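You operate a simulated robot arm through the tools that you are given. There is no shell and no other tool. Be economical: measure what you need, move in short steps, check, and stop when the job is done.

You are at the controls of a simulated two-armed robot. One attempt, no reset.

JOB
Carry the winter tub to the side table with both hands, then open it.
Fine: free the white and yellow clips; lay the winter lid on the side table.
Where things are to end (x, y in the base frame): winter tub within 60 mm of [-980, -1520]; winter lid within 60 mm of [-1370, -1530].

The check looks at the end state, three seconds after you hand in, the way a careful person would. Anything else that was tipped, shoved, dropped, spilled or broken makes it a failure. A push-on lid holds only when it is set on centred and level and pressed home; a screw cap is set on level and turned clockwise until tight.

ROBOT AND FRAMES
Two 7-joint arms with two-finger parallel grippers on one trunk, on a base that drives. Base frame: it is fixed to the floor where the robot stands at the start and does not move with it; the origin is under the middle of the robot, x ahead of it, y to its left, z up. Units: mm, degrees, N and s.
The left shoulder is at the start at [50, 165, 1180], the right one opposite. With the tool pointing down near the work surface each hand reaches from about 100 to 680 mm from the robot's upright axis, wherever it stands, measured 20 degrees to its own side. Places, roughly: cream rag [-1500, -1250, 750]; green label [-750, -1250, 750]; grey brush [-1250, -1250, 750]; red label [-1000, -1250, 750]; top of the side table [-1100, -1500, 800]; white clip [500, -200, 1100]; yellow clip [700, -100, 1100]. Payload 3.91 kg a hand.
The TCP of each hand is the grasp point between the finger pads, 30 mm short of the fingertips. In the tool frame z runs along the fingers and y along their closing line. The gripper opens to 110 mm. The fingers are 20 mm wide and 10 mm thick; the gripper's body (48 by 112 mm) begins 55 mm behind the TCP.
Orientation is told as [roll, pitch, yaw] about the base's x, y, z axes, in that order, counted from this pose: with the fingers straight down and closing along the base's y, the tool's x points along the base's -x, its y along +y and its z along -z.

CONTROLS
- The arms move only by the tool servo_tool. It takes "left_commands", "right_commands" or both (then of equal length, played together; a hand with none holds still); each is one flat list of numbers, 7 for each row, row after row: the shift along the tool's x, y, z in cm, then the turn, a rotation vector about the tool's x, y, z in degrees, then the gripper command, from -1 (fully open) to 1 (shut), values between in proportion. In form: [tx, ty, tz, rx, ry, rz, fingers, tx, ty, tz, rx, ry, rz, fingers, ...]. A call has 1 to 10 rows; each row shifts and turns the commanded pose from where the row before left it, along the tool's axes as they then stand. Rows are played at 5 a second. More than 50 mm and 8.6 degrees between two rows, or a gripper value outside its range, and nothing of the call is played. Where a pose cannot be reached the arm comes as near as it can. A force on the tool above 40 N (or 10 N above the force at the start of the call, whichever is more), or a blocked arm, ends the call early, and 0.2 s more pass. Each finger travels about 45 mm/s and halts on what it meets, pressing with about 26 N; the grip force reading is that of the motor and also rises with nothing between the fingers. The clock runs only during rows and for 0.2 s after the last one: add rows that do not move to give the fingers time. The reply holds the time, the measured pose of the TCP, the force on the tool along the base axes, the opening and the grip force, in the units named above and with some noise, with the torque about the TCP (base axes, N m) and any sound that the robot's microphone picked up.
- Cameras (640 x 400 px; columns grow to the right, rows downward): "scene" is now at [109.8, -25.3, 1362.8]; the picture's right is [-0.25, -0.97, 0.00], its down [-0.40, 0.11, -0.91] and it looks along [0.88, -0.23, -0.41] (base axes); focal length 214 px, centre (320, 200). "left" rides on the left gripper at [72, -17, -103] in its tool frame; the picture's right is [0.23, 0.97, 0.00], its down [-0.76, 0.18, -0.62] and it looks along [-0.61, 0.14, 0.78] (tool axes); focal length 222 px, centre (320, 200). "right" rides on the right gripper at [73, 17, -103] in its tool frame; the picture's right is [-0.23, 0.97, 0.00], its down [-0.76, -0.18, -0.62] and it looks along [-0.61, -0.14, 0.78] (tool axes); focal length 222 px, centre (320, 200). There is no depth. A picture from a camera that has moved, and an enlarged one, comes with that camera's place and axes in the base frame and with its lens. The place of the scene camera against the robot may be out by one fixed shift of up to 12 mm in any direction.
- snapshot(camera): a new picture of that camera. The clock stands still meanwhile.
- raise_lower(by): slides the trunk up (or, below 0, down) by that many mm; the arms and the scene camera ride with it, the base frame stays. It gives what a move gives, with no picture.
- drive_base(legs): drives the robot by 1 to 6 legs, each [ahead, left, turn to the left] in mm, mm and degrees, along the robot's own axes; the way and the turn of a leg run together, so that a leg with both is an arc; at most 1500 mm and 180 degrees a leg. The arms and the cameras ride along, it lands a little off, and it stops where it bumps. It gives what a move gives.
- pan_tilt(pan, tilt): turns the head with the scene camera to pan (to the left, within 80 degrees either way) and tilt (down, from -29 to 69), counted from straight ahead of the robot. It gives what a move gives.
- close_up(camera, box): a new picture of the part [left, top, right, bottom] of that camera's present view, enlarged. The clock stands still meanwhile.
- sign_off(): hands the job in; it is judged then, once.

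Work in short steps. Places have to be worked out from the pictures, the camera data and where the tool is seen: move nearer, look again, correct. Check each grasp and each placing, and mend what went wrong. You have 120 turns and 88 pictures in all, those below and enlarged ones among them. Open the grippers and draw the arms clear of the work before you hand the job in, unless the task says otherwise; then end with one line.

The tools are called after "Request:" as a command line: name --argument value ..., lists and objects as JSON in quotes. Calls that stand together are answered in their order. servo_tool: Moves the arms, as the interface text tells. Its arguments: {"type":"object","properties":{"left_commands":{"type":"array"},"right_commands":{"type":"array"}},"required":[]} The other tools are called the same way: raise_lower (by) slides the trunk up or down; drive_base (legs) drives the base; pan_tilt (pan, tilt) turns the head that bears the scene camera; snapshot (camera) takes a picture; close_up (camera, box) takes an enlarged picture of a part of a camera's view; sign_off () hands the job in.

At the start:

```text
time_s: 0.0
left_tcp_pos: [413.6, 49.5, 1321.7]
left_tool_rot: [-0.1, 0.0, 0.0]
left_contact_force: [1.3, 0.0, 0.2]
left_ft_torque: [0.02, -0.02, 0.01]
left_opening: 109.8
left_grasp_force: 0.1
right_tcp_pos: [351.9, -223.6, 1270.4]
right_tool_rot: [-0.1, -0.1, -0.2]
right_contact_force: [-0.1, 0.2, 0.5]
right_ft_torque: [0.01, -0.02, 0.01]
right_opening: 110.0
right_grasp_force: 0.1
trunk travel left (down, up): [-400.0, 103.0]
robot x, y, heading: [-5.3, 2.2, -0.0]
head pan, tilt: [-14.8, 24.5]
```

scene: 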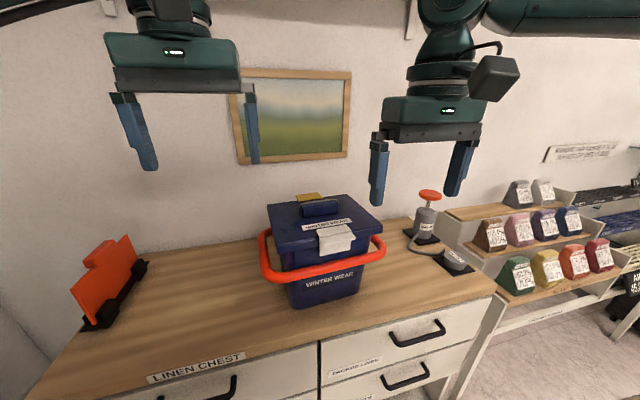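
right: 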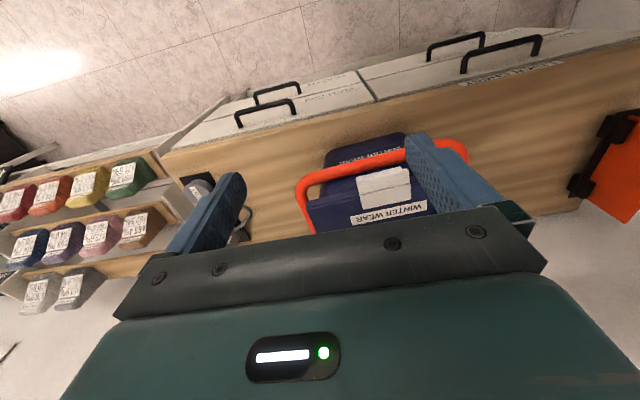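
left: 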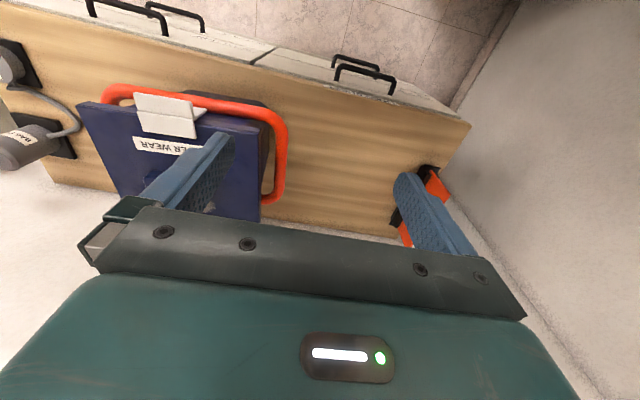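

I start by looking closely at the tub to judge its handle, clips and lid.

Request:
close_up --camera "scene" --box '[240, 170, 410, 320]'

Request:
close_up --camera "left" --box '[60, 60, 320, 240]'

```text
2.67 times, centred on (325, 245) of scene
camera zoom: at [109.8, -25.3, 1362.8], right [-0.25, -0.97, 0.0], down [-0.4, 0.11, -0.91], along [0.88, -0.23, -0.41], focal length 572 px, centre (307, 80)
```

zoom: 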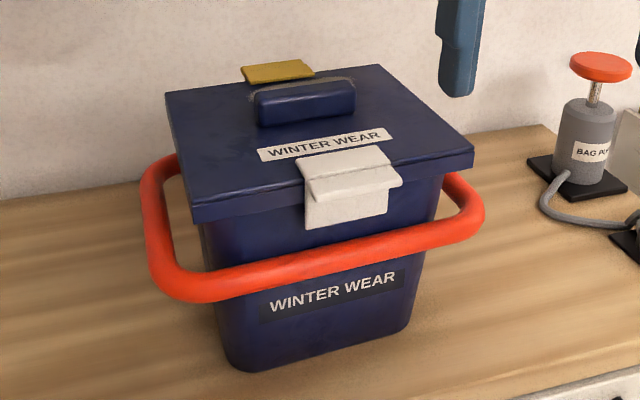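

```text
2.22 times, centred on (190, 150) of left
camera zoom: at [342.0, 31.2, 1424.1], right [-0.23, 0.97, 0.0], down [0.76, 0.18, 0.62], along [0.61, 0.14, -0.78], focal length 494 px, centre (609, 311)
```

zoom: 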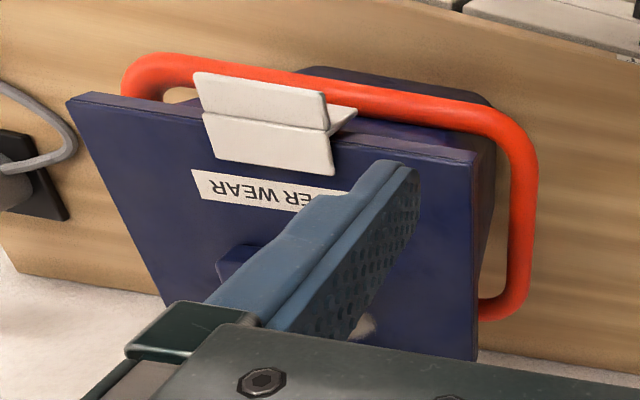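

The lid is about 257 × 210 mm, centred near (600,-150,1090), with the orange bail swung forward. I move both hands outward and tilt them up to see the sides, pivots and clips.

Request:
servo_tool --left_commands '[2, 4, 0, 0, -6, 6, -1, 2, 4, 0, 0, -6, 6, -1, 2, 4, 0, 0, -6, 6, -1, 0, 0, 0, 0, 0, 0, -1]' --right_commands '[1, -4, 0, 0, -6, -6, -1, 1, -4, 0, 0, -6, -6, -1, 1, -4, 0, 0, -6, -6, -1, 0, 0, 0, 0, 0, 0, -1]'

Request:
snapshot --camera "left"

Request:
snapshot --camera "right"

Request:
snapshot --camera "scene"

```text
time_s: 1.0
left_tcp_pos: [366.6, 173.3, 1316.8]
left_tool_rot: [2.9, -17.8, -18.7]
left_contact_force: [0.5, 0.8, -0.9]
left_ft_torque: [-0.01, -0.02, -0.02]
left_opening: 110.0
left_grasp_force: 0.0
right_tcp_pos: [336.4, -344.7, 1267.5]
right_tool_rot: [-3.1, -17.8, 18.6]
right_contact_force: [0.8, 0.0, -0.5]
right_ft_torque: [-0.02, -0.01, 0.01]
right_opening: 110.2
right_grasp_force: 0.1
trunk travel left (down, up): [-400.0, 103.0]
robot x, y, heading: [5.1, -1.5, 0.1]
head pan, tilt: [-14.8, 24.5]
```

```text
82 pictures are left
camera left: at [265.6, 185.0, 1391.1], right [0.09, 1.0, -0.02], down [0.55, -0.03, 0.83], along [0.83, -0.09, -0.55], focal length 222 px, centre (320, 200)
```

left: 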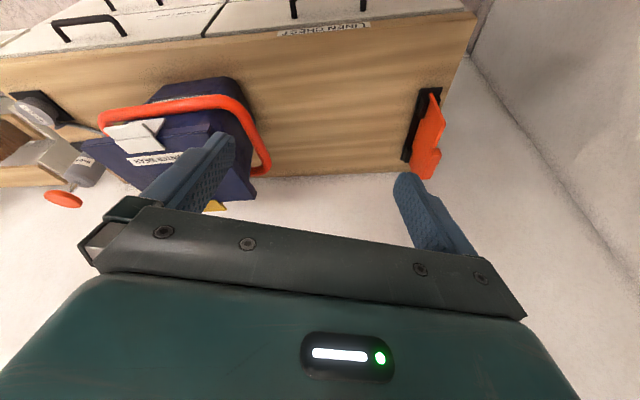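

```text
81 pictures are left
camera right: at [233.2, -357.1, 1343.4], right [-0.09, 1.0, 0.02], down [0.55, 0.03, 0.83], along [0.83, 0.09, -0.55], focal length 222 px, centre (320, 200)
```

right: 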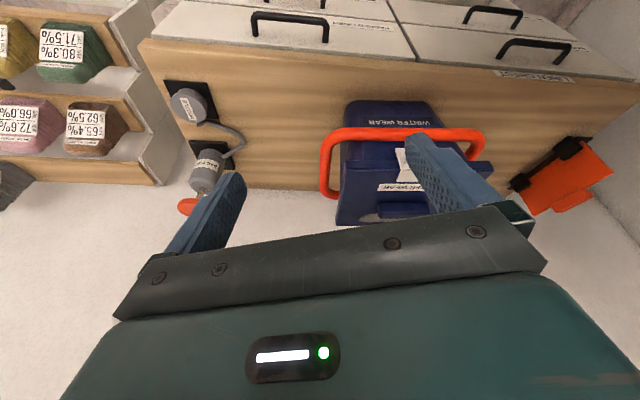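

```text
80 pictures are left
camera scene: at [110.4, -25.4, 1362.7], right [-0.25, -0.97, 0.0], down [-0.4, 0.11, -0.91], along [0.88, -0.23, -0.41], focal length 214 px, centre (320, 200)
```

scene: 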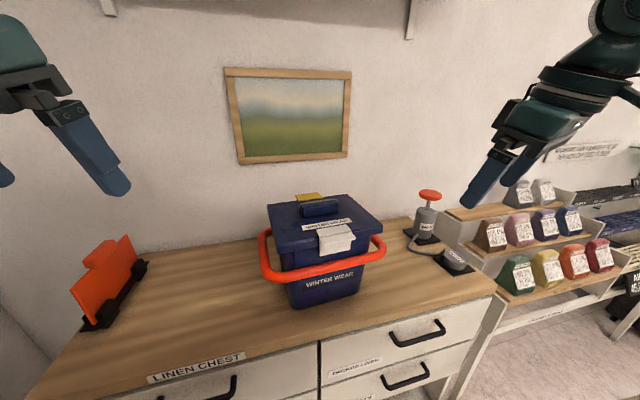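

The wrist views are upside-down but useful. I enlarge them to see the bail sides and pivots.

Request:
close_up --camera "left" --box '[70, 60, 310, 220]'

Request:
close_up --camera "right" --box '[300, 80, 510, 240]'

```text
2.50 times, centred on (190, 140) of left
camera zoom: at [265.6, 185.0, 1391.1], right [0.09, 1.0, -0.02], down [0.55, -0.03, 0.83], along [0.83, -0.09, -0.55], focal length 555 px, centre (645, 350)
```

zoom: 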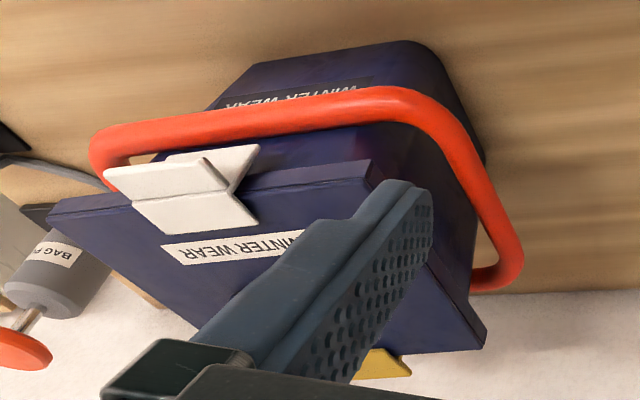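

```text
2.50 times, centred on (405, 160) of right
camera zoom: at [233.2, -357.1, 1343.4], right [-0.09, 1.0, 0.02], down [0.55, 0.03, 0.83], along [0.83, 0.09, -0.55], focal length 555 px, centre (108, 300)
```

zoom: 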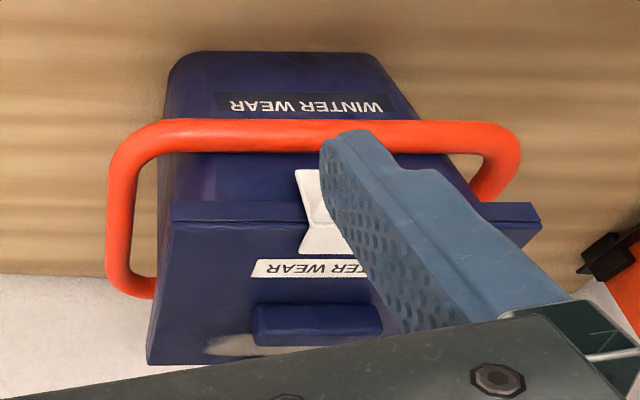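

The orange piece looks like a rigid ring around the tub, with its left bar at about y≈0, z≈1015. Before grasping, I scout the side table with the head panned right.

Request:
pan_tilt --pan -80 --tilt 15

Request:
snapshot --camera "scene"

```text
time_s: 2.4
left_tcp_pos: [366.6, 173.5, 1316.8]
left_tool_rot: [2.8, -17.7, -18.6]
left_contact_force: [-0.8, 0.3, 0.1]
left_ft_torque: [-0.04, 0.0, 0.02]
left_opening: 110.0
left_grasp_force: 0.0
right_tcp_pos: [334.6, -345.7, 1266.6]
right_tool_rot: [-2.9, -17.7, 18.6]
right_contact_force: [-1.2, -0.1, -1.3]
right_ft_torque: [0.02, 0.0, 0.02]
right_opening: 110.1
right_grasp_force: 0.1
trunk travel left (down, up): [-400.0, 103.0]
robot x, y, heading: [-0.6, 4.9, 0.1]
head pan, tilt: [-80.0, 15.0]
```

```text
77 pictures are left
camera scene: at [36.9, -93.8, 1378.1], right [-0.98, -0.17, 0.0], down [-0.05, 0.26, -0.97], along [0.17, -0.95, -0.26], focal length 214 px, centre (320, 200)
```

scene: 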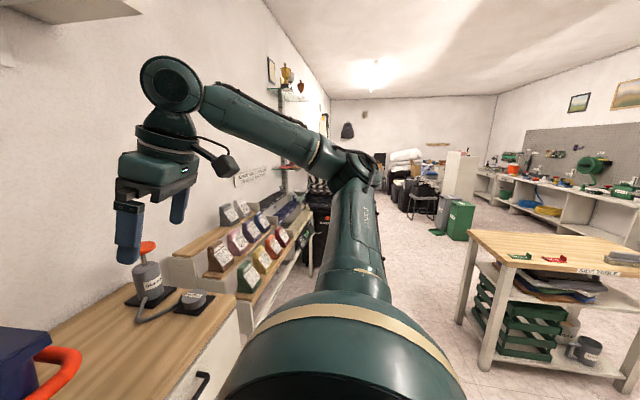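

Request:
close_up --camera "scene" --box '[450, 210, 640, 330]'

```text
3.33 times, centred on (545, 270) of scene
camera zoom: at [36.9, -93.8, 1378.1], right [-0.98, -0.17, 0.0], down [-0.05, 0.26, -0.97], along [0.17, -0.95, -0.26], focal length 715 px, centre (-430, -33)
```

zoom: 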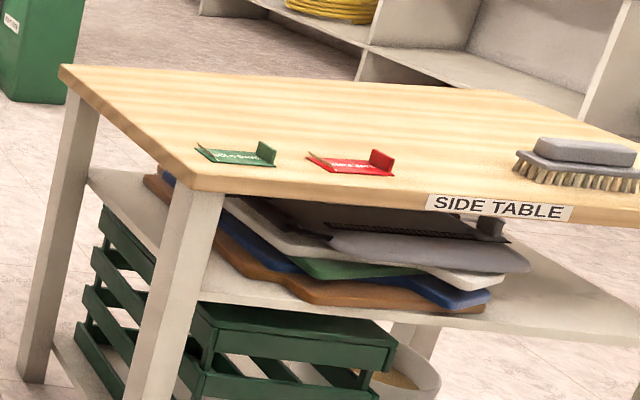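

The side table is clear apart from the labels, brush and rag near its front edge. I plan to grip the ring's side bars, left ≈(593,4,1017) and right ≈(611,-304,1017), with hands tilted about 34° so the tips go in under the lid. First I orient the hands.

Request:
servo_tool --left_commands '[0, 0, 0, 0, 6, -6, -1, 0, 0, 0, 0, 6, -6, -1, 0, 0, 0, 0, 6, -6, -1, 0, 0, 0, 0, 0, -3.3, -0.5, 0, 0, 0, 8.5, 0, 0, 0, 0, 0, 0, 8.5, 0, 0, 0.09, 0, 0, 0, 8.5, 0, 0, 0.09, 0, 0, 0, 8.5, 0, 0, 0.09, 0, 0, 0, 0, 0, 0, 0.09]' --right_commands '[0, 0, 0, 0, 6, 6, -1, 0, 0, 0, 0, 6, 6, -1, 0, 0, 0, 0, 6, 6, -1, 0, 0, 0, 0, 0, -3.3, -0.5, 0, 0, 0, -8.5, 0, 0, 0, 0, 0, 0, -8.5, 0, 0, 0.09, 0, 0, 0, -8.5, 0, 0, 0.09, 0, 0, 0, -8.5, 0, 0, 0.09, 0, 0, 0, 0, 0, 0, 0.09]'

Request:
pan_tilt --pan -13 --tilt 28

```text
time_s: 4.4
left_tcp_pos: [366.7, 173.5, 1317.0]
left_tool_rot: [-34.2, 0.0, 3.4]
left_contact_force: [0.1, -0.7, 0.1]
left_ft_torque: [-0.01, -0.02, 0.0]
left_opening: 50.1
left_grasp_force: 0.0
right_tcp_pos: [334.2, -345.3, 1267.7]
right_tool_rot: [34.2, -0.1, 3.2]
right_contact_force: [0.1, 0.5, -0.5]
right_ft_torque: [0.0, 0.03, 0.02]
right_opening: 49.9
right_grasp_force: 0.0
trunk travel left (down, up): [-400.0, 103.0]
robot x, y, heading: [1.2, 0.0, -0.2]
head pan, tilt: [-80.0, 15.0]
```

```text
time_s: 5.7
left_tcp_pos: [367.1, 172.1, 1315.9]
left_tool_rot: [-34.0, 0.0, 3.1]
left_contact_force: [0.1, 0.1, -0.4]
left_ft_torque: [-0.01, 0.02, 0.01]
left_opening: 50.2
left_grasp_force: 0.1
right_tcp_pos: [334.6, -344.4, 1267.8]
right_tool_rot: [34.1, 0.1, 3.3]
right_contact_force: [-0.1, -0.5, -0.4]
right_ft_torque: [0.0, 0.0, 0.02]
right_opening: 50.1
right_grasp_force: 0.1
trunk travel left (down, up): [-400.0, 103.0]
robot x, y, heading: [-0.4, -2.7, -0.1]
head pan, tilt: [-13.0, 28.0]
```

Both hands are oriented. I move to the pre-grasp poses, about 100 mm back along each approach line.

Request:
servo_tool --left_commands '[-3.13, 0.25, 3.45, 0, 0, 0, 0.09, -3.13, 0.25, 3.45, 0, 0, 0, 0.09, -3.13, 0.25, 3.45, 0, 0, 0, 0.09, -3.13, 0.25, 3.45, 0, 0, 0, 0.09, -3.13, 0.25, 3.45, 0, 0, 0, 0.09, -3.13, 0.25, 3.45, 0, 0, 0, 0.09, -3.13, 0.25, 3.45, 0, 0, 0, 0.09, 0, 0, 0, 0, 0, 0, 0.09]' --right_commands '[-3.93, -1.72, 1.63, 0, 0, 0, 0.09, -3.93, -1.72, 1.63, 0, 0, 0, 0.09, -3.93, -1.72, 1.63, 0, 0, 0, 0.09, -3.93, -1.72, 1.63, 0, 0, 0, 0.09, -3.93, -1.72, 1.63, 0, 0, 0, 0.09, -3.93, -1.72, 1.63, 0, 0, 0, 0.09, -3.93, -1.72, 1.63, 0, 0, 0, 0.09, 0, 0, 0, 0, 0, 0, 0.09]'

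Request:
snapshot --camera "left"

Request:
snapshot --camera "right"

Request:
close_up --camera "scene" --box '[200, 100, 440, 280]'

```text
time_s: 7.5
left_tcp_pos: [593.4, 66.8, 1104.9]
left_tool_rot: [-34.0, 0.0, 3.3]
left_contact_force: [-0.5, -0.1, -0.3]
left_ft_torque: [0.03, 0.02, 0.02]
left_opening: 50.4
left_grasp_force: 0.1
right_tcp_pos: [586.7, -350.0, 1118.2]
right_tool_rot: [34.0, -0.1, 3.2]
right_contact_force: [-1.0, -0.4, 0.5]
right_ft_torque: [0.0, 0.0, 0.04]
right_opening: 50.0
right_grasp_force: 0.0
right hand out of reach, approached as far as the arm can: row 7
trunk travel left (down, up): [-400.0, 103.0]
robot x, y, heading: [3.4, -0.1, 0.2]
head pan, tilt: [-13.0, 28.0]
```

```text
75 pictures are left
camera left: at [519.6, 105.0, 1199.7], right [-0.27, 0.79, -0.55], down [0.73, 0.54, 0.42], along [0.62, -0.28, -0.73], focal length 222 px, centre (320, 200)
```

left: 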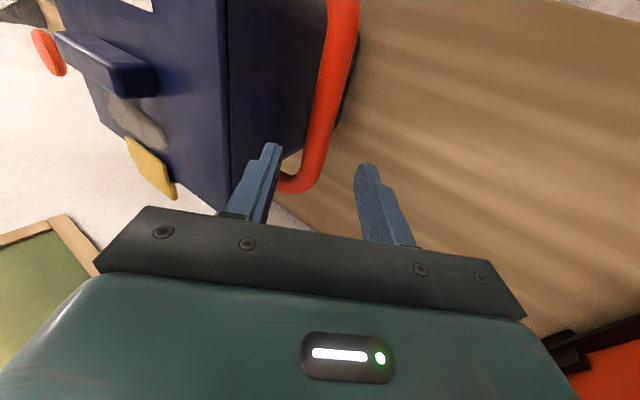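

```text
74 pictures are left
camera right: at [516.8, -398.7, 1212.4], right [0.18, 0.82, 0.54], down [0.79, -0.45, 0.42], along [0.59, 0.35, -0.73], focal length 222 px, centre (320, 200)
```

right: 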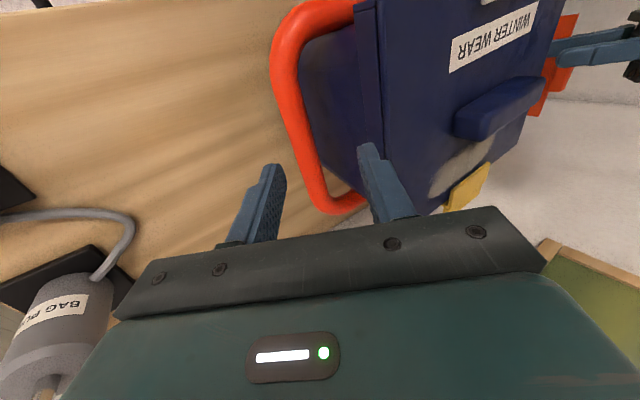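

```text
2.22 times, centred on (320, 190) of scene
camera zoom: at [109.5, -22.2, 1357.1], right [-0.22, -0.97, 0.0], down [-0.46, 0.11, -0.88], along [0.86, -0.2, -0.47], focal length 477 px, centre (320, 222)
```

zoom: 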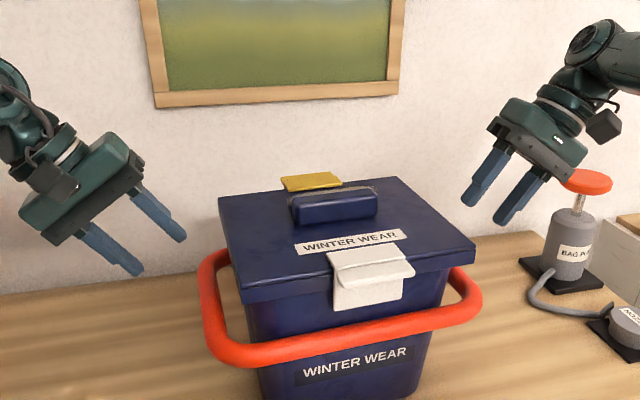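

The right hand stopped short at its reach limit. I draw both hands back and drive the base 70 mm ahead, so they come back over about the same spots.

Request:
servo_tool --left_commands '[3.5, 0, 0, 0, 0, 0, 0.09, 3.5, 0, 0, 0, 0, 0, 0.09]' --right_commands '[3.5, -0.5, -0.5, 0, 0, 0, 0.09, 3.5, -0.5, -0.5, 0, 0, 0, 0.09]'

Request:
drive_base --legs '[[70, 0, 0]]'

```text
time_s: 8.1
left_tcp_pos: [524.1, 60.8, 1106.5]
left_tool_rot: [-34.0, 0.0, 3.3]
left_contact_force: [0.1, 0.3, 0.1]
left_ft_torque: [0.03, 0.01, -0.01]
left_opening: 49.9
left_grasp_force: 0.1
right_tcp_pos: [515.9, -369.6, 1120.5]
right_tool_rot: [34.0, -0.1, 3.2]
right_contact_force: [-0.5, -0.6, 0.4]
right_ft_torque: [-0.02, -0.02, -0.01]
right_opening: 50.2
right_grasp_force: 0.0
trunk travel left (down, up): [-400.0, 103.0]
robot x, y, heading: [-0.6, -1.7, -0.1]
head pan, tilt: [-13.0, 28.0]
```

```text
time_s: 9.2
left_tcp_pos: [593.7, 60.7, 1104.7]
left_tool_rot: [-34.0, 0.0, 3.3]
left_contact_force: [1.2, -0.3, 0.8]
left_ft_torque: [0.0, 0.02, -0.03]
left_opening: 50.1
left_grasp_force: 0.0
right_tcp_pos: [585.9, -368.9, 1119.1]
right_tool_rot: [34.1, 0.0, 3.2]
right_contact_force: [-0.4, -0.6, 0.1]
right_ft_torque: [-0.01, 0.04, 0.0]
right_opening: 50.2
right_grasp_force: 0.0
trunk travel left (down, up): [-400.0, 103.0]
robot x, y, heading: [68.2, 1.0, 0.2]
head pan, tilt: [-13.0, 28.0]
```

Driven cleanly. I come down along the approach lines to about 40 mm short, then look again.

Request:
servo_tool --left_commands '[0.1, 0.18, 1.8, 0, 0, 0, 0.09, 0.1, 0.18, 1.8, 0, 0, 0, 0.09, 0.1, 0.18, 1.8, 0, 0, 0, 0.09]' --right_commands '[-0.73, -0.2, 2.36, 0, 0, 0, 0.09, -0.73, -0.2, 2.36, 0, 0, 0, 0.09, -0.73, -0.2, 2.36, 0, 0, 0, 0.09]'

Request:
close_up --camera "left" --box '[200, 60, 440, 260]'

Request:
close_up --camera "right" --box '[200, 60, 440, 260]'

Request:
close_up --camera "scene" --box '[200, 100, 440, 280]'

```text
time_s: 9.9
left_tcp_pos: [591.5, 34.9, 1057.9]
left_tool_rot: [-34.0, 0.0, 3.3]
left_contact_force: [0.2, -1.1, 0.0]
left_ft_torque: [-0.01, 0.03, -0.02]
left_opening: 50.0
left_grasp_force: 0.0
right_tcp_pos: [607.1, -332.6, 1058.5]
right_tool_rot: [34.0, 0.0, 3.3]
right_contact_force: [-0.3, -1.1, 0.2]
right_ft_torque: [0.02, 0.0, 0.02]
right_opening: 49.8
right_grasp_force: 0.1
trunk travel left (down, up): [-400.0, 103.0]
robot x, y, heading: [68.0, -0.6, 0.2]
head pan, tilt: [-13.0, 28.0]
```

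```text
2.00 times, centred on (320, 160) of left
camera zoom: at [517.8, 74.4, 1152.1], right [-0.27, 0.79, -0.54], down [0.73, 0.54, 0.42], along [0.62, -0.28, -0.73], focal length 444 px, centre (320, 280)
```

zoom: 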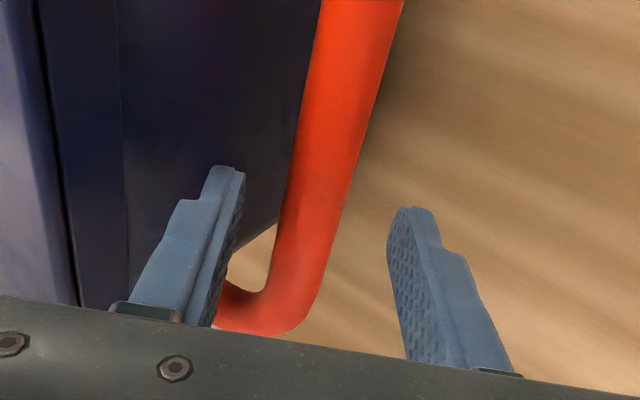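

```text
2.00 times, centred on (320, 160) of right
camera zoom: at [536.9, -381.0, 1153.4], right [0.18, 0.82, 0.55], down [0.79, -0.45, 0.42], along [0.59, 0.35, -0.73], focal length 444 px, centre (320, 280)
```

zoom: 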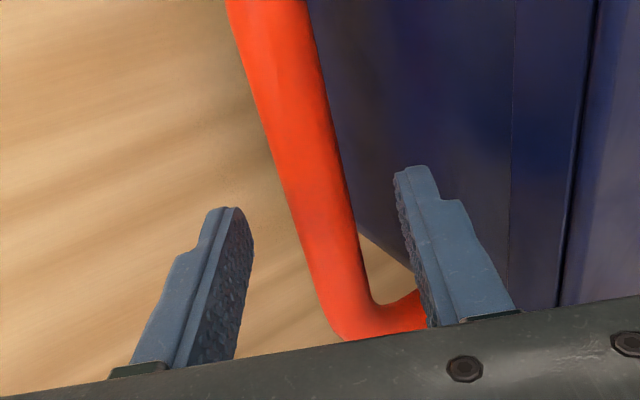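

```text
2.22 times, centred on (320, 190) of scene
camera zoom: at [178.5, -22.4, 1357.1], right [-0.22, -0.97, 0.0], down [-0.46, 0.11, -0.88], along [0.86, -0.2, -0.47], focal length 477 px, centre (320, 222)
```

zoom: 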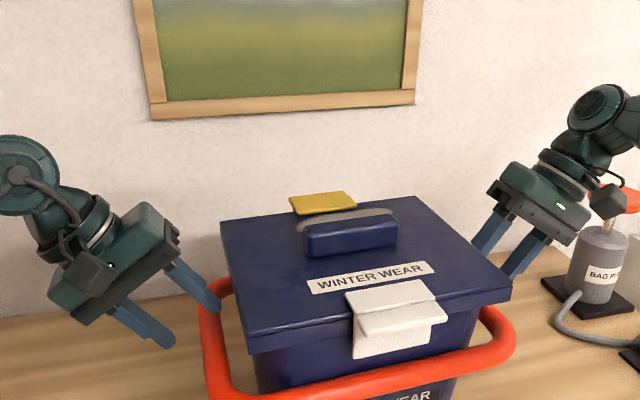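

Both bars run centred between the fingers. I advance 40 mm along the fingers to straddle the bars.

Request:
servo_tool --left_commands '[0, 0, 1, 0, 0, 0, 0.09, 0, 0, 1, 0, 0, 0, 0.09, 0, 0, 1, 0, 0, 0, 0.09, 0, 0, 1, 0, 0, 0, 0.09]' --right_commands '[0, -0.1, 1, 0, 0, 0, 0.09, 0, -0.1, 1, 0, 0, 0, 0.09, 0, 0, 1, 0, 0, 0, 0.09, 0, 0, 1, 0, 0, 0, 0.09]'

Request:
close_up --camera "left" --box '[200, 60, 440, 260]'

Request:
close_up --camera "right" --box '[200, 60, 440, 260]'

Request:
close_up --camera "scene" --box '[200, 100, 440, 280]'

```text
time_s: 10.9
left_tcp_pos: [593.4, 13.3, 1025.4]
left_tool_rot: [-34.0, 0.0, 3.3]
left_contact_force: [0.2, -0.2, -0.5]
left_ft_torque: [0.02, 0.01, 0.02]
left_opening: 49.9
left_grasp_force: 0.0
right_tcp_pos: [605.0, -312.6, 1022.1]
right_tool_rot: [34.0, -0.1, 3.2]
right_contact_force: [1.1, -0.1, -0.8]
right_ft_torque: [0.02, 0.01, 0.0]
right_opening: 50.1
right_grasp_force: 0.1
trunk travel left (down, up): [-400.0, 103.0]
robot x, y, heading: [68.3, -1.6, 0.1]
head pan, tilt: [-13.0, 28.0]
```

```text
2.00 times, centred on (320, 160) of left
camera zoom: at [519.3, 52.1, 1119.2], right [-0.27, 0.79, -0.54], down [0.73, 0.54, 0.42], along [0.62, -0.28, -0.73], focal length 444 px, centre (320, 280)
```

zoom: 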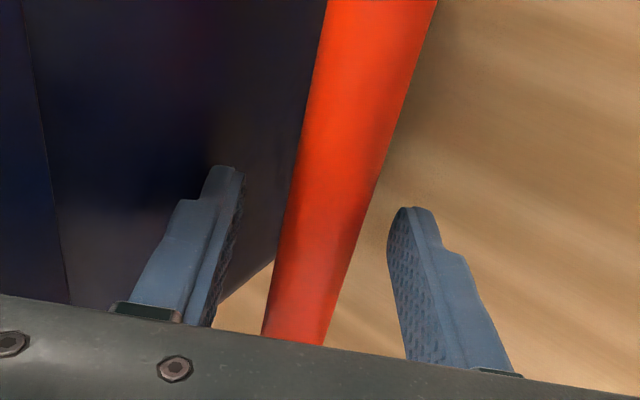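

```text
2.00 times, centred on (320, 160) of right
camera zoom: at [534.7, -361.1, 1118.7], right [0.18, 0.82, 0.55], down [0.79, -0.45, 0.42], along [0.59, 0.35, -0.73], focal length 444 px, centre (320, 280)
```

zoom: 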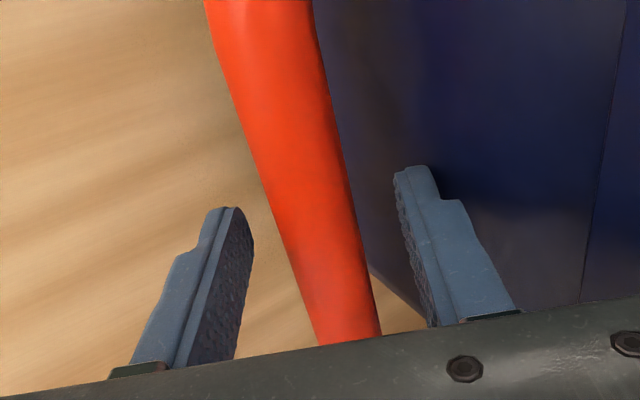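

```text
2.22 times, centred on (320, 190) of scene
camera zoom: at [178.1, -22.3, 1357.1], right [-0.22, -0.97, 0.0], down [-0.46, 0.11, -0.88], along [0.86, -0.2, -0.47], focal length 477 px, centre (320, 222)
```

zoom: 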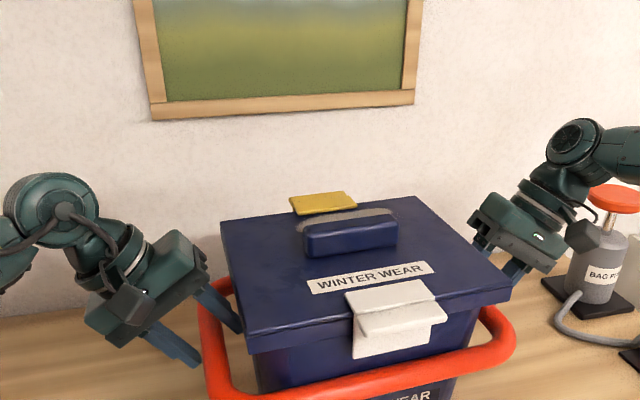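

The bars sit between the fingers without contact. I close both grippers slowly and check the openings.

Request:
servo_tool --left_commands '[0, 0, 0, 0, 0, 0, 0.3, 0, 0, 0, 0, 0, 0, 0.5, 0, 0, 0, 0, 0, 0, 0.7, 0, 0, 0, 0, 0, 0, 1, 0, 0, 0, 0, 0, 0, 1, 0, 0, 0, 0, 0, 0, 1]' --right_commands '[0, 0, 0, 0, 0, 0, 0.3, 0, 0, 0, 0, 0, 0, 0.5, 0, 0, 0, 0, 0, 0, 0.7, 0, 0, 0, 0, 0, 0, 1, 0, 0, 0, 0, 0, 0, 1, 0, 0, 0, 0, 0, 0, 1]'

Request:
close_up --camera "left" --box '[200, 60, 440, 260]'

Request:
close_up --camera "right" --box '[200, 60, 440, 260]'

```text
time_s: 12.3
left_tcp_pos: [592.1, 13.7, 1024.5]
left_tool_rot: [-33.9, -0.1, 3.2]
left_contact_force: [-1.4, 6.0, -0.4]
left_ft_torque: [0.11, 0.27, -0.03]
left_opening: 24.5
left_grasp_force: 26.3
right_tcp_pos: [604.6, -313.5, 1022.8]
right_tool_rot: [33.9, 0.0, 3.2]
right_contact_force: [-0.5, -4.0, -0.3]
right_ft_torque: [-0.06, -0.21, 0.1]
right_opening: 24.8
right_grasp_force: 25.9
trunk travel left (down, up): [-400.0, 103.0]
robot x, y, heading: [68.1, -0.3, 0.0]
head pan, tilt: [-13.0, 28.0]
```

```text
2.00 times, centred on (320, 160) of left
camera zoom: at [519.3, 52.4, 1118.8], right [-0.27, 0.79, -0.54], down [0.73, 0.54, 0.42], along [0.62, -0.28, -0.73], focal length 444 px, centre (320, 280)
```

zoom: 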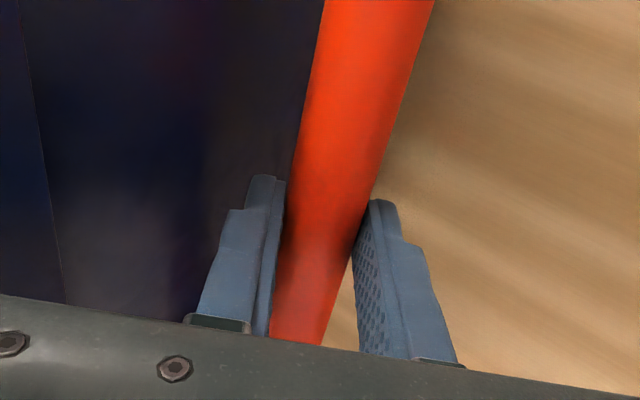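

```text
2.00 times, centred on (320, 160) of right
camera zoom: at [534.6, -361.3, 1118.5], right [0.18, 0.82, 0.54], down [0.79, -0.45, 0.42], along [0.59, 0.35, -0.73], focal length 444 px, centre (320, 280)
```

zoom: 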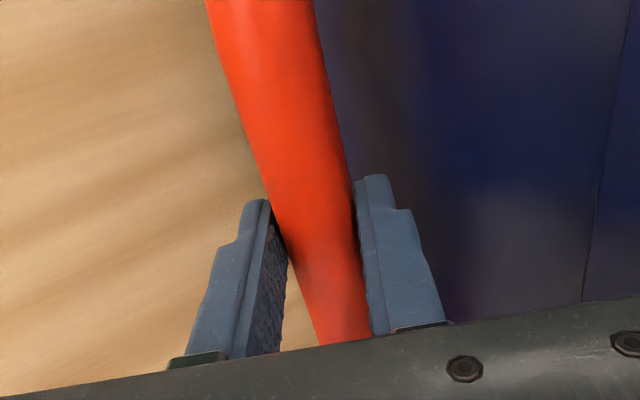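

Both grips hold on about 24.5 mm, but the bars look near the fingertips. I reopen a little, go 10 mm deeper and close again.

Request:
servo_tool --left_commands '[0, 0, 0, 0, 0, 0, 0.25, 0, 0, 0, 0, 0, 0, 0.25, 0, 0, 0.5, 0, 0, 0, 0.25, 0, 0, 0.5, 0, 0, 0, 0.25, 0, 0, 0, 0, 0, 0, 0.5, 0, 0, 0, 0, 0, 0, 1, 0, 0, 0, 0, 0, 0, 1, 0, 0, 0, 0, 0, 0, 1]' --right_commands '[0, 0, 0, 0, 0, 0, 0.25, 0, 0, 0, 0, 0, 0, 0.25, 0, 0, 0.5, 0, 0, 0, 0.25, 0, 0, 0.5, 0, 0, 0, 0.25, 0, 0, 0, 0, 0, 0, 0.5, 0, 0, 0, 0, 0, 0, 1, 0, 0, 0, 0, 0, 0, 1, 0, 0, 0, 0, 0, 0, 1]'

Request:
close_up --camera "left" --box '[200, 60, 440, 260]'

```text
time_s: 14.2
left_tcp_pos: [594.2, 8.0, 1016.4]
left_tool_rot: [-33.9, 0.0, 3.4]
left_contact_force: [-1.7, 7.8, -0.3]
left_ft_torque: [0.05, 0.32, -0.06]
left_opening: 24.5
left_grasp_force: 25.6
right_tcp_pos: [603.7, -306.7, 1015.1]
right_tool_rot: [33.9, 0.0, 3.1]
right_contact_force: [-0.1, -6.3, 0.2]
right_ft_torque: [-0.06, -0.42, 0.1]
right_opening: 24.9
right_grasp_force: 25.6
trunk travel left (down, up): [-400.0, 103.0]
robot x, y, heading: [69.8, 0.0, -0.3]
head pan, tilt: [-13.0, 28.0]
```

```text
2.00 times, centred on (320, 160) of left
camera zoom: at [519.3, 46.9, 1110.8], right [-0.27, 0.79, -0.54], down [0.73, 0.54, 0.42], along [0.62, -0.28, -0.73], focal length 444 px, centre (320, 280)
```

zoom: 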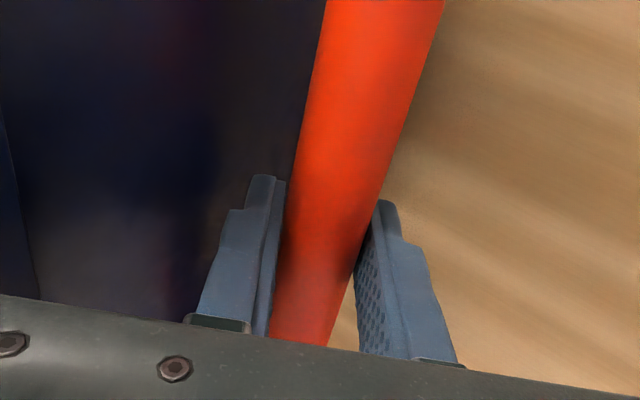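

Both grips are firm. I lift 20 mm with the trunk to weigh the tub.

Request:
raise_lower --by 20

Request:
snapshot --camera "scene"

```text
time_s: 14.8
left_tcp_pos: [595.0, 8.0, 1036.8]
left_tool_rot: [-33.9, 0.2, 3.5]
left_contact_force: [-0.7, 9.8, -4.8]
left_ft_torque: [0.1, 0.32, -0.12]
left_opening: 24.6
left_grasp_force: 25.7
right_tcp_pos: [604.2, -306.9, 1035.0]
right_tool_rot: [33.9, 0.0, 3.2]
right_contact_force: [0.7, -9.2, -5.0]
right_ft_torque: [-0.07, -0.28, 0.16]
right_opening: 24.9
right_grasp_force: 25.6
trunk travel left (down, up): [-420.0, 83.0]
robot x, y, heading: [70.0, 1.9, 0.2]
head pan, tilt: [-13.0, 28.0]
```

```text
63 pictures are left
camera scene: at [179.4, -22.7, 1376.9], right [-0.22, -0.97, 0.0], down [-0.46, 0.11, -0.88], along [0.86, -0.2, -0.47], focal length 214 px, centre (320, 200)
```

scene: 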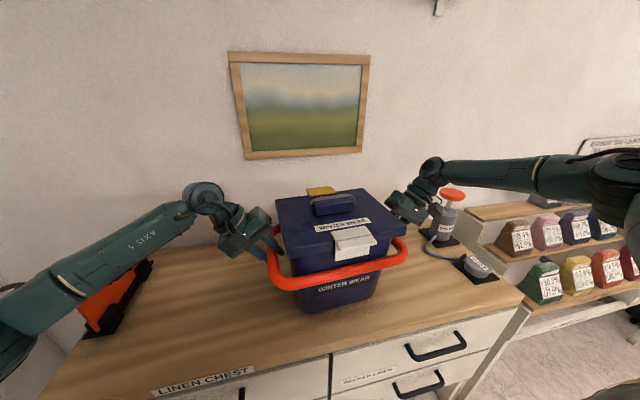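

Each hand carries only about 5 N. I lift 60 mm more and check that the tub really leaves the counter.

Request:
raise_lower --by 60

Request:
close_up --camera "scene" --box '[200, 140, 480, 330]'

```text
time_s: 15.8
left_tcp_pos: [594.2, 8.0, 1096.6]
left_tool_rot: [-33.8, 0.0, 3.3]
left_contact_force: [0.6, 13.6, -5.5]
left_ft_torque: [0.16, 0.16, 0.0]
left_opening: 24.7
left_grasp_force: 25.2
right_tcp_pos: [604.8, -307.3, 1094.2]
right_tool_rot: [33.9, -0.1, 3.2]
right_contact_force: [0.8, -14.3, -4.1]
right_ft_torque: [0.03, -0.15, 0.2]
right_opening: 24.4
right_grasp_force: 26.3
trunk travel left (down, up): [-480.0, 23.0]
robot x, y, heading: [67.5, -1.7, -0.1]
head pan, tilt: [-13.0, 28.0]
```

```text
2.11 times, centred on (340, 235) of scene
camera zoom: at [179.3, -22.7, 1436.9], right [-0.22, -0.97, 0.0], down [-0.46, 0.11, -0.88], along [0.86, -0.2, -0.47], focal length 452 px, centre (278, 126)
```

zoom: 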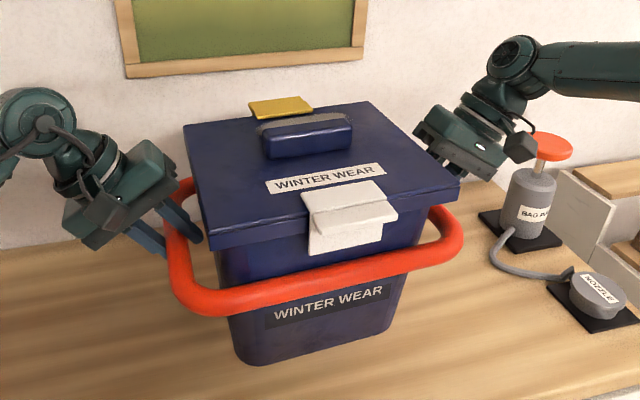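

The tub hangs level and is held by both hands. I back away 300 mm and look to the right side before turning.

Request:
drive_base --legs '[[-300, 0, 0]]'

Request:
pan_tilt --pan -80 --tilt 20

Request:
snapshot --camera "scene"

```text
time_s: 17.9
left_tcp_pos: [296.4, 7.8, 1095.6]
left_tool_rot: [-33.9, 0.1, 3.5]
left_contact_force: [0.0, 19.8, -4.5]
left_ft_torque: [0.16, -0.01, 0.14]
left_opening: 24.8
left_grasp_force: 25.2
right_tcp_pos: [306.6, -306.6, 1095.3]
right_tool_rot: [34.0, 0.0, 3.3]
right_contact_force: [-1.1, -19.0, -5.1]
right_ft_torque: [-0.09, -0.04, 0.22]
right_opening: 24.7
right_grasp_force: 26.3
trunk travel left (down, up): [-480.0, 23.0]
robot x, y, heading: [-227.3, 2.3, 0.3]
head pan, tilt: [-13.0, 28.0]
```

```text
time_s: 19.2
left_tcp_pos: [295.4, 9.0, 1096.2]
left_tool_rot: [-34.0, 0.0, 3.5]
left_contact_force: [0.9, -0.4, -4.4]
left_ft_torque: [0.03, 0.18, -0.02]
left_opening: 24.7
left_grasp_force: 26.3
right_tcp_pos: [307.4, -307.8, 1095.0]
right_tool_rot: [33.9, 0.1, 3.2]
right_contact_force: [-0.7, 0.8, -3.6]
right_ft_torque: [0.0, -0.19, 0.25]
right_opening: 24.7
right_grasp_force: 26.0
trunk travel left (down, up): [-480.0, 23.0]
robot x, y, heading: [-229.8, 2.4, -0.1]
head pan, tilt: [-80.0, 20.0]
```

```text
61 pictures are left
camera scene: at [-191.5, -94.0, 1449.9], right [-0.98, -0.18, 0.0], down [-0.06, 0.34, -0.94], along [0.17, -0.92, -0.34], focal length 214 px, centre (320, 200)
```

scene: 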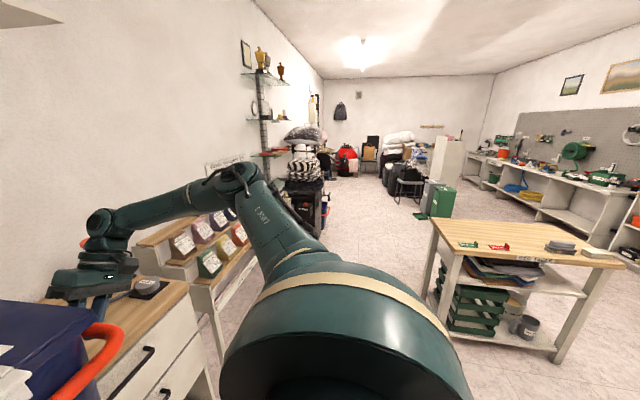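

The hold is steady and the way is clear. I back another 200 mm and turn right in two legs.

Request:
drive_base --legs '[[-200, 0, 0], [0, 0, -45], [0, 0, -45]]'

Request:
pan_tilt --pan 0 --tilt 30

Request:
snapshot --camera "scene"

```text
time_s: 25.0
left_tcp_pos: [-425.1, -526.6, 1095.5]
left_tool_rot: [-33.9, -0.1, -86.8]
left_contact_force: [1.9, -0.3, -4.1]
left_ft_torque: [0.02, -0.04, 0.04]
left_opening: 24.6
left_grasp_force: 25.7
right_tcp_pos: [-741.1, -536.7, 1093.8]
right_tool_rot: [33.9, 0.0, -87.0]
right_contact_force: [-1.0, 0.5, -5.1]
right_ft_torque: [-0.08, 0.02, 0.23]
right_opening: 24.7
right_grasp_force: 26.3
trunk travel left (down, up): [-480.0, 23.0]
robot x, y, heading: [-427.7, 2.2, -90.2]
head pan, tilt: [-80.0, 20.0]
```

```text
time_s: 26.5
left_tcp_pos: [-423.5, -526.8, 1094.9]
left_tool_rot: [-34.0, 0.1, -86.8]
left_contact_force: [-0.7, -1.5, -5.7]
left_ft_torque: [0.16, -0.06, 0.05]
left_opening: 24.3
left_grasp_force: 25.5
right_tcp_pos: [-739.7, -535.8, 1094.5]
right_tool_rot: [33.9, 0.0, -87.0]
right_contact_force: [1.4, 1.5, -5.0]
right_ft_torque: [-0.15, -0.08, 0.2]
right_opening: 24.7
right_grasp_force: 26.3
trunk travel left (down, up): [-480.0, 23.0]
robot x, y, heading: [-429.0, -0.9, -90.2]
head pan, tilt: [0.0, 30.0]
```

```text
60 pictures are left
camera scene: at [-440.1, -123.2, 1433.8], right [-1.0, 0.0, 0.0], down [0.0, 0.5, -0.87], along [0.0, -0.87, -0.5], focal length 214 px, centre (320, 200)
```

scene: 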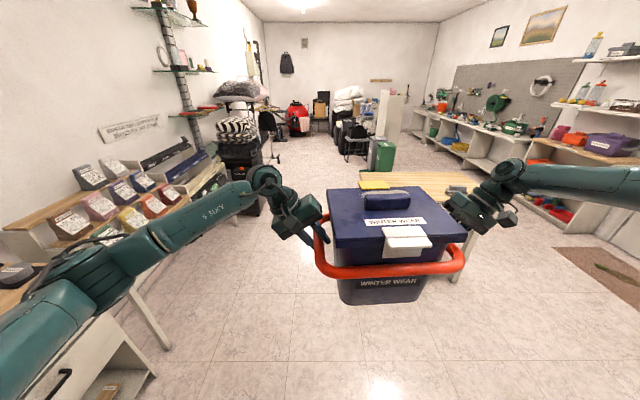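

The robot now faces the side table. I shift both hands together 150 mm to the robot's left to centre the tub in front of it.

Request:
servo_tool --left_commands '[-0.1, 1.55, -1.046, 0, 0, 0, 1, -0.1, 1.55, -1.046, 0, 0, 0, 1, -0.1, 1.55, -1.046, 0, 0, 0, 1, -0.1, 1.55, -1.046, 0, 0, 0, 1, -0.1, 1.55, -1.046, 0, 0, 0, 1, -0.1, 1.55, -1.046, 0, 0, 0, 1, -0.1, 1.55, -1.046, 0, 0, 0, 1, -0.1, 1.55, -1.046, 0, 0, 0, 1]' --right_commands '[-0.1, 1.55, 1.046, 0, 0, 0, 1, -0.1, 1.55, 1.046, 0, 0, 0, 1, -0.1, 1.55, 1.046, 0, 0, 0, 1, -0.1, 1.55, 1.046, 0, 0, 0, 1, -0.1, 1.55, 1.046, 0, 0, 0, 1, -0.1, 1.55, 1.046, 0, 0, 0, 1, -0.1, 1.55, 1.046, 0, 0, 0, 1, -0.1, 1.55, 1.046, 0, 0, 0, 1]'

Request:
raise_lower --by -100

```text
time_s: 28.3
left_tcp_pos: [-272.3, -525.7, 1097.1]
left_tool_rot: [-33.9, 0.0, -86.8]
left_contact_force: [-0.8, -2.1, -6.2]
left_ft_torque: [-0.08, -0.1, 0.23]
left_opening: 24.9
left_grasp_force: 25.8
right_tcp_pos: [-587.9, -536.0, 1093.2]
right_tool_rot: [33.8, 0.0, -86.9]
right_contact_force: [0.5, 0.8, -4.5]
right_ft_torque: [0.11, -0.04, 0.45]
right_opening: 24.7
right_grasp_force: 26.4
trunk travel left (down, up): [-480.0, 23.0]
robot x, y, heading: [-429.8, 1.5, -90.1]
head pan, tilt: [0.0, 30.0]
```

```text
time_s: 29.6
left_tcp_pos: [-273.0, -525.6, 997.0]
left_tool_rot: [-33.9, 0.0, -86.8]
left_contact_force: [1.2, -2.5, -3.9]
left_ft_torque: [-0.1, -0.03, 0.27]
left_opening: 24.5
left_grasp_force: 25.8
right_tcp_pos: [-589.7, -536.8, 993.9]
right_tool_rot: [33.8, -0.1, -87.0]
right_contact_force: [-0.2, 2.3, -5.5]
right_ft_torque: [0.15, 0.1, 0.45]
right_opening: 24.7
right_grasp_force: 25.9
trunk travel left (down, up): [-380.0, 123.0]
robot x, y, heading: [-430.0, -2.1, -90.3]
head pan, tilt: [0.0, 30.0]
```

Centred. Now I raise the tub 70 mm and extend it 80 mm further forward, for clearance over the table and a longer reach.

Request:
servo_tool --left_commands '[-1.33, -0.71, -0.93, 0, 0, 0, 1, -1.33, -0.71, -0.93, 0, 0, 0, 1, -1.33, -0.71, -0.93, 0, 0, 0, 1, -1.33, -0.71, -0.93, 0, 0, 0, 1, -1.33, -0.71, -0.93, 0, 0, 0, 1, -1.33, -0.71, -0.93, 0, 0, 0, 1]' --right_commands '[-1.33, 0.595, -1.005, 0, 0, 0, 1, -1.33, 0.595, -1.005, 0, 0, 0, 1, -1.33, 0.595, -1.005, 0, 0, 0, 1, -1.33, 0.595, -1.005, 0, 0, 0, 1, -1.33, 0.595, -1.005, 0, 0, 0, 1, -1.33, 0.595, -1.005, 0, 0, 0, 1]'

Request:
drive_base --legs '[[0, -550, 0]]'

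Request:
snapshot --camera "scene"

```text
time_s: 31.0
left_tcp_pos: [-279.6, -604.2, 1068.1]
left_tool_rot: [-34.3, 0.1, -87.5]
left_contact_force: [-32.2, 7.7, -5.3]
left_ft_torque: [-0.17, 0.22, -0.72]
left_opening: 26.3
left_grasp_force: 25.7
right_tcp_pos: [-603.4, -575.1, 1071.5]
right_tool_rot: [34.1, 0.0, -87.0]
right_contact_force: [32.7, -6.6, -4.3]
right_ft_torque: [0.16, -0.26, -0.68]
right_opening: 26.6
right_grasp_force: 25.9
right hand out of reach, approached as far as the arm can: row 2, 3, 4, 5, 6
trunk travel left (down, up): [-380.0, 123.0]
robot x, y, heading: [-429.1, -2.8, -90.0]
head pan, tilt: [0.0, 30.0]
```

```text
time_s: 36.3
left_tcp_pos: [-827.0, -602.9, 1066.7]
left_tool_rot: [-34.3, 0.1, -87.5]
left_contact_force: [-31.9, 6.8, -4.2]
left_ft_torque: [-0.21, 0.24, -0.63]
left_opening: 26.0
left_grasp_force: 25.8
right_tcp_pos: [-1152.6, -571.9, 1070.5]
right_tool_rot: [34.1, 0.0, -87.1]
right_contact_force: [31.6, -6.6, -5.1]
right_ft_torque: [0.17, -0.31, -0.63]
right_opening: 26.0
right_grasp_force: 25.5
trunk travel left (down, up): [-380.0, 123.0]
robot x, y, heading: [-975.7, 0.9, -90.1]
head pan, tilt: [0.0, 30.0]
```

```text
59 pictures are left
camera scene: at [-986.9, -120.8, 1333.8], right [-1.0, 0.01, 0.0], down [0.0, 0.5, -0.87], along [-0.01, -0.87, -0.5], focal length 214 px, centre (320, 200)
```

scene: 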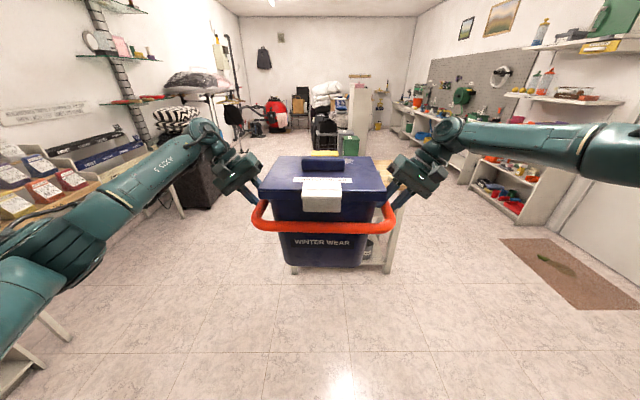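

The right arm hit its reach limit, so the hands were pulled apart. I bring the left hand back so the pair is aligned again and the tension goes.

Request:
servo_tool --left_commands '[1.38, -0.33, -0.02, 0, 0, 0, 1, 1.38, -0.33, -0.02, 0, 0, 0, 1, 1.38, -0.33, -0.02, 0, 0, 0, 1, 0, 0, 0, 0, 0, 0, 1]'

Request:
pan_tilt --pan 0 --tilt 60

Request:
snapshot --camera "scene"

```text
time_s: 37.3
left_tcp_pos: [-832.2, -564.0, 1072.3]
left_tool_rot: [-33.7, 0.1, -87.0]
left_contact_force: [34.3, -1.8, -4.0]
left_ft_torque: [-0.12, -0.64, 0.6]
left_opening: 24.8
left_grasp_force: 26.4
right_tcp_pos: [-1156.4, -573.6, 1068.1]
right_tool_rot: [33.5, 0.0, -87.2]
right_contact_force: [-34.8, 1.9, -5.3]
right_ft_torque: [0.1, 0.64, 0.65]
right_opening: 25.1
right_grasp_force: 26.2
trunk travel left (down, up): [-380.0, 123.0]
robot x, y, heading: [-973.0, 5.1, -90.3]
head pan, tilt: [0.0, 30.0]
```

```text
time_s: 38.3
left_tcp_pos: [-832.7, -562.3, 1072.2]
left_tool_rot: [-33.8, 0.1, -87.0]
left_contact_force: [35.5, -2.3, -4.7]
left_ft_torque: [0.22, -0.57, 0.39]
left_opening: 24.7
left_grasp_force: 25.4
right_tcp_pos: [-1157.6, -574.4, 1068.0]
right_tool_rot: [33.6, 0.0, -87.4]
right_contact_force: [-35.1, -0.3, -5.0]
right_ft_torque: [-0.2, 0.56, 0.38]
right_opening: 24.9
right_grasp_force: 26.2
trunk travel left (down, up): [-380.0, 123.0]
robot x, y, heading: [-977.1, 5.5, -90.5]
head pan, tilt: [0.0, 60.0]
```

```text
58 pictures are left
camera scene: at [-986.6, -96.9, 1291.8], right [-1.0, 0.01, 0.0], down [0.01, 0.87, -0.5], along [0.0, -0.5, -0.87], focal length 214 px, centre (320, 200)
```

scene: 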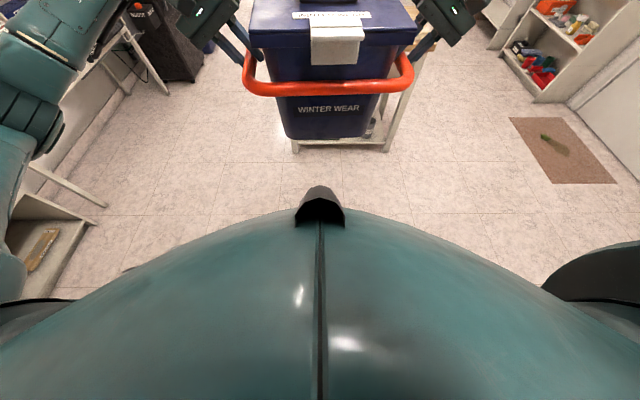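

The reading flipped to compression, so the fingers slid a little on the bar. I ease the left hand outward 6 mm and inspect the grips.

Request:
servo_tool --left_commands '[0, 0.25, -0.165, 0, 0, 0, 1, 0, 0.25, -0.165, 0, 0, 0, 1, 0, 0, 0, 0, 0, 0, 1]'

Request:
snapshot --camera "left"

Request:
snapshot --camera "right"

```text
time_s: 39.1
left_tcp_pos: [-828.8, -562.9, 1073.9]
left_tool_rot: [-34.0, 0.0, -87.2]
left_contact_force: [24.8, -2.3, -4.0]
left_ft_torque: [0.27, -0.31, 0.53]
left_opening: 24.9
left_grasp_force: 25.8
right_tcp_pos: [-1154.2, -572.4, 1069.2]
right_tool_rot: [33.9, 0.1, -87.1]
right_contact_force: [-24.8, 1.8, -5.4]
right_ft_torque: [-0.22, 0.44, 0.3]
right_opening: 24.7
right_grasp_force: 26.5
trunk travel left (down, up): [-380.0, 123.0]
robot x, y, heading: [-975.7, 0.2, -90.5]
head pan, tilt: [0.0, 60.0]
```

```text
57 pictures are left
camera left: at [-788.1, -488.2, 1167.8], right [0.8, 0.27, -0.55], down [0.53, -0.74, 0.42], along [-0.29, -0.62, -0.73], focal length 222 px, centre (320, 200)
```

left: 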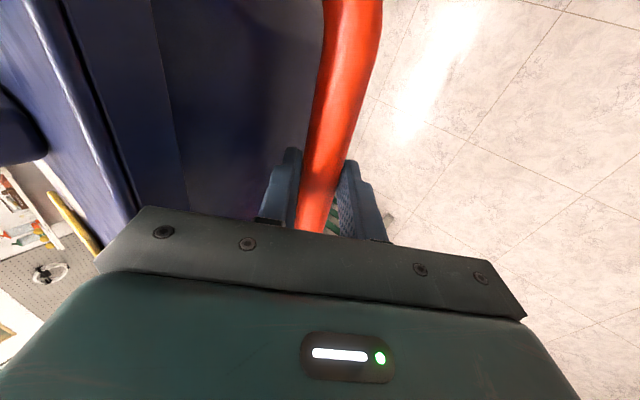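

```text
56 pictures are left
camera right: at [-1201.3, -503.0, 1165.4], right [0.82, -0.19, 0.54], down [-0.46, -0.79, 0.42], along [0.35, -0.59, -0.73], focal length 222 px, centre (320, 200)
```

right: 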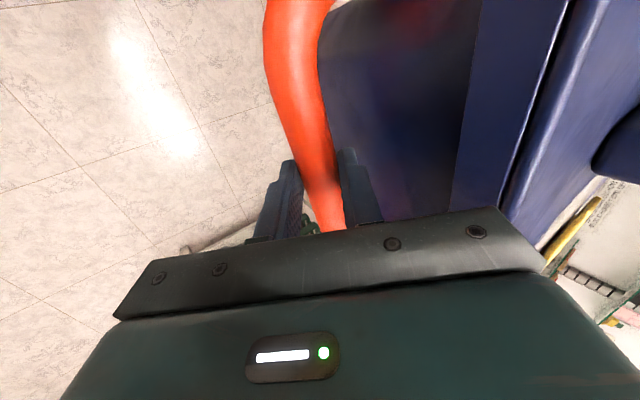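

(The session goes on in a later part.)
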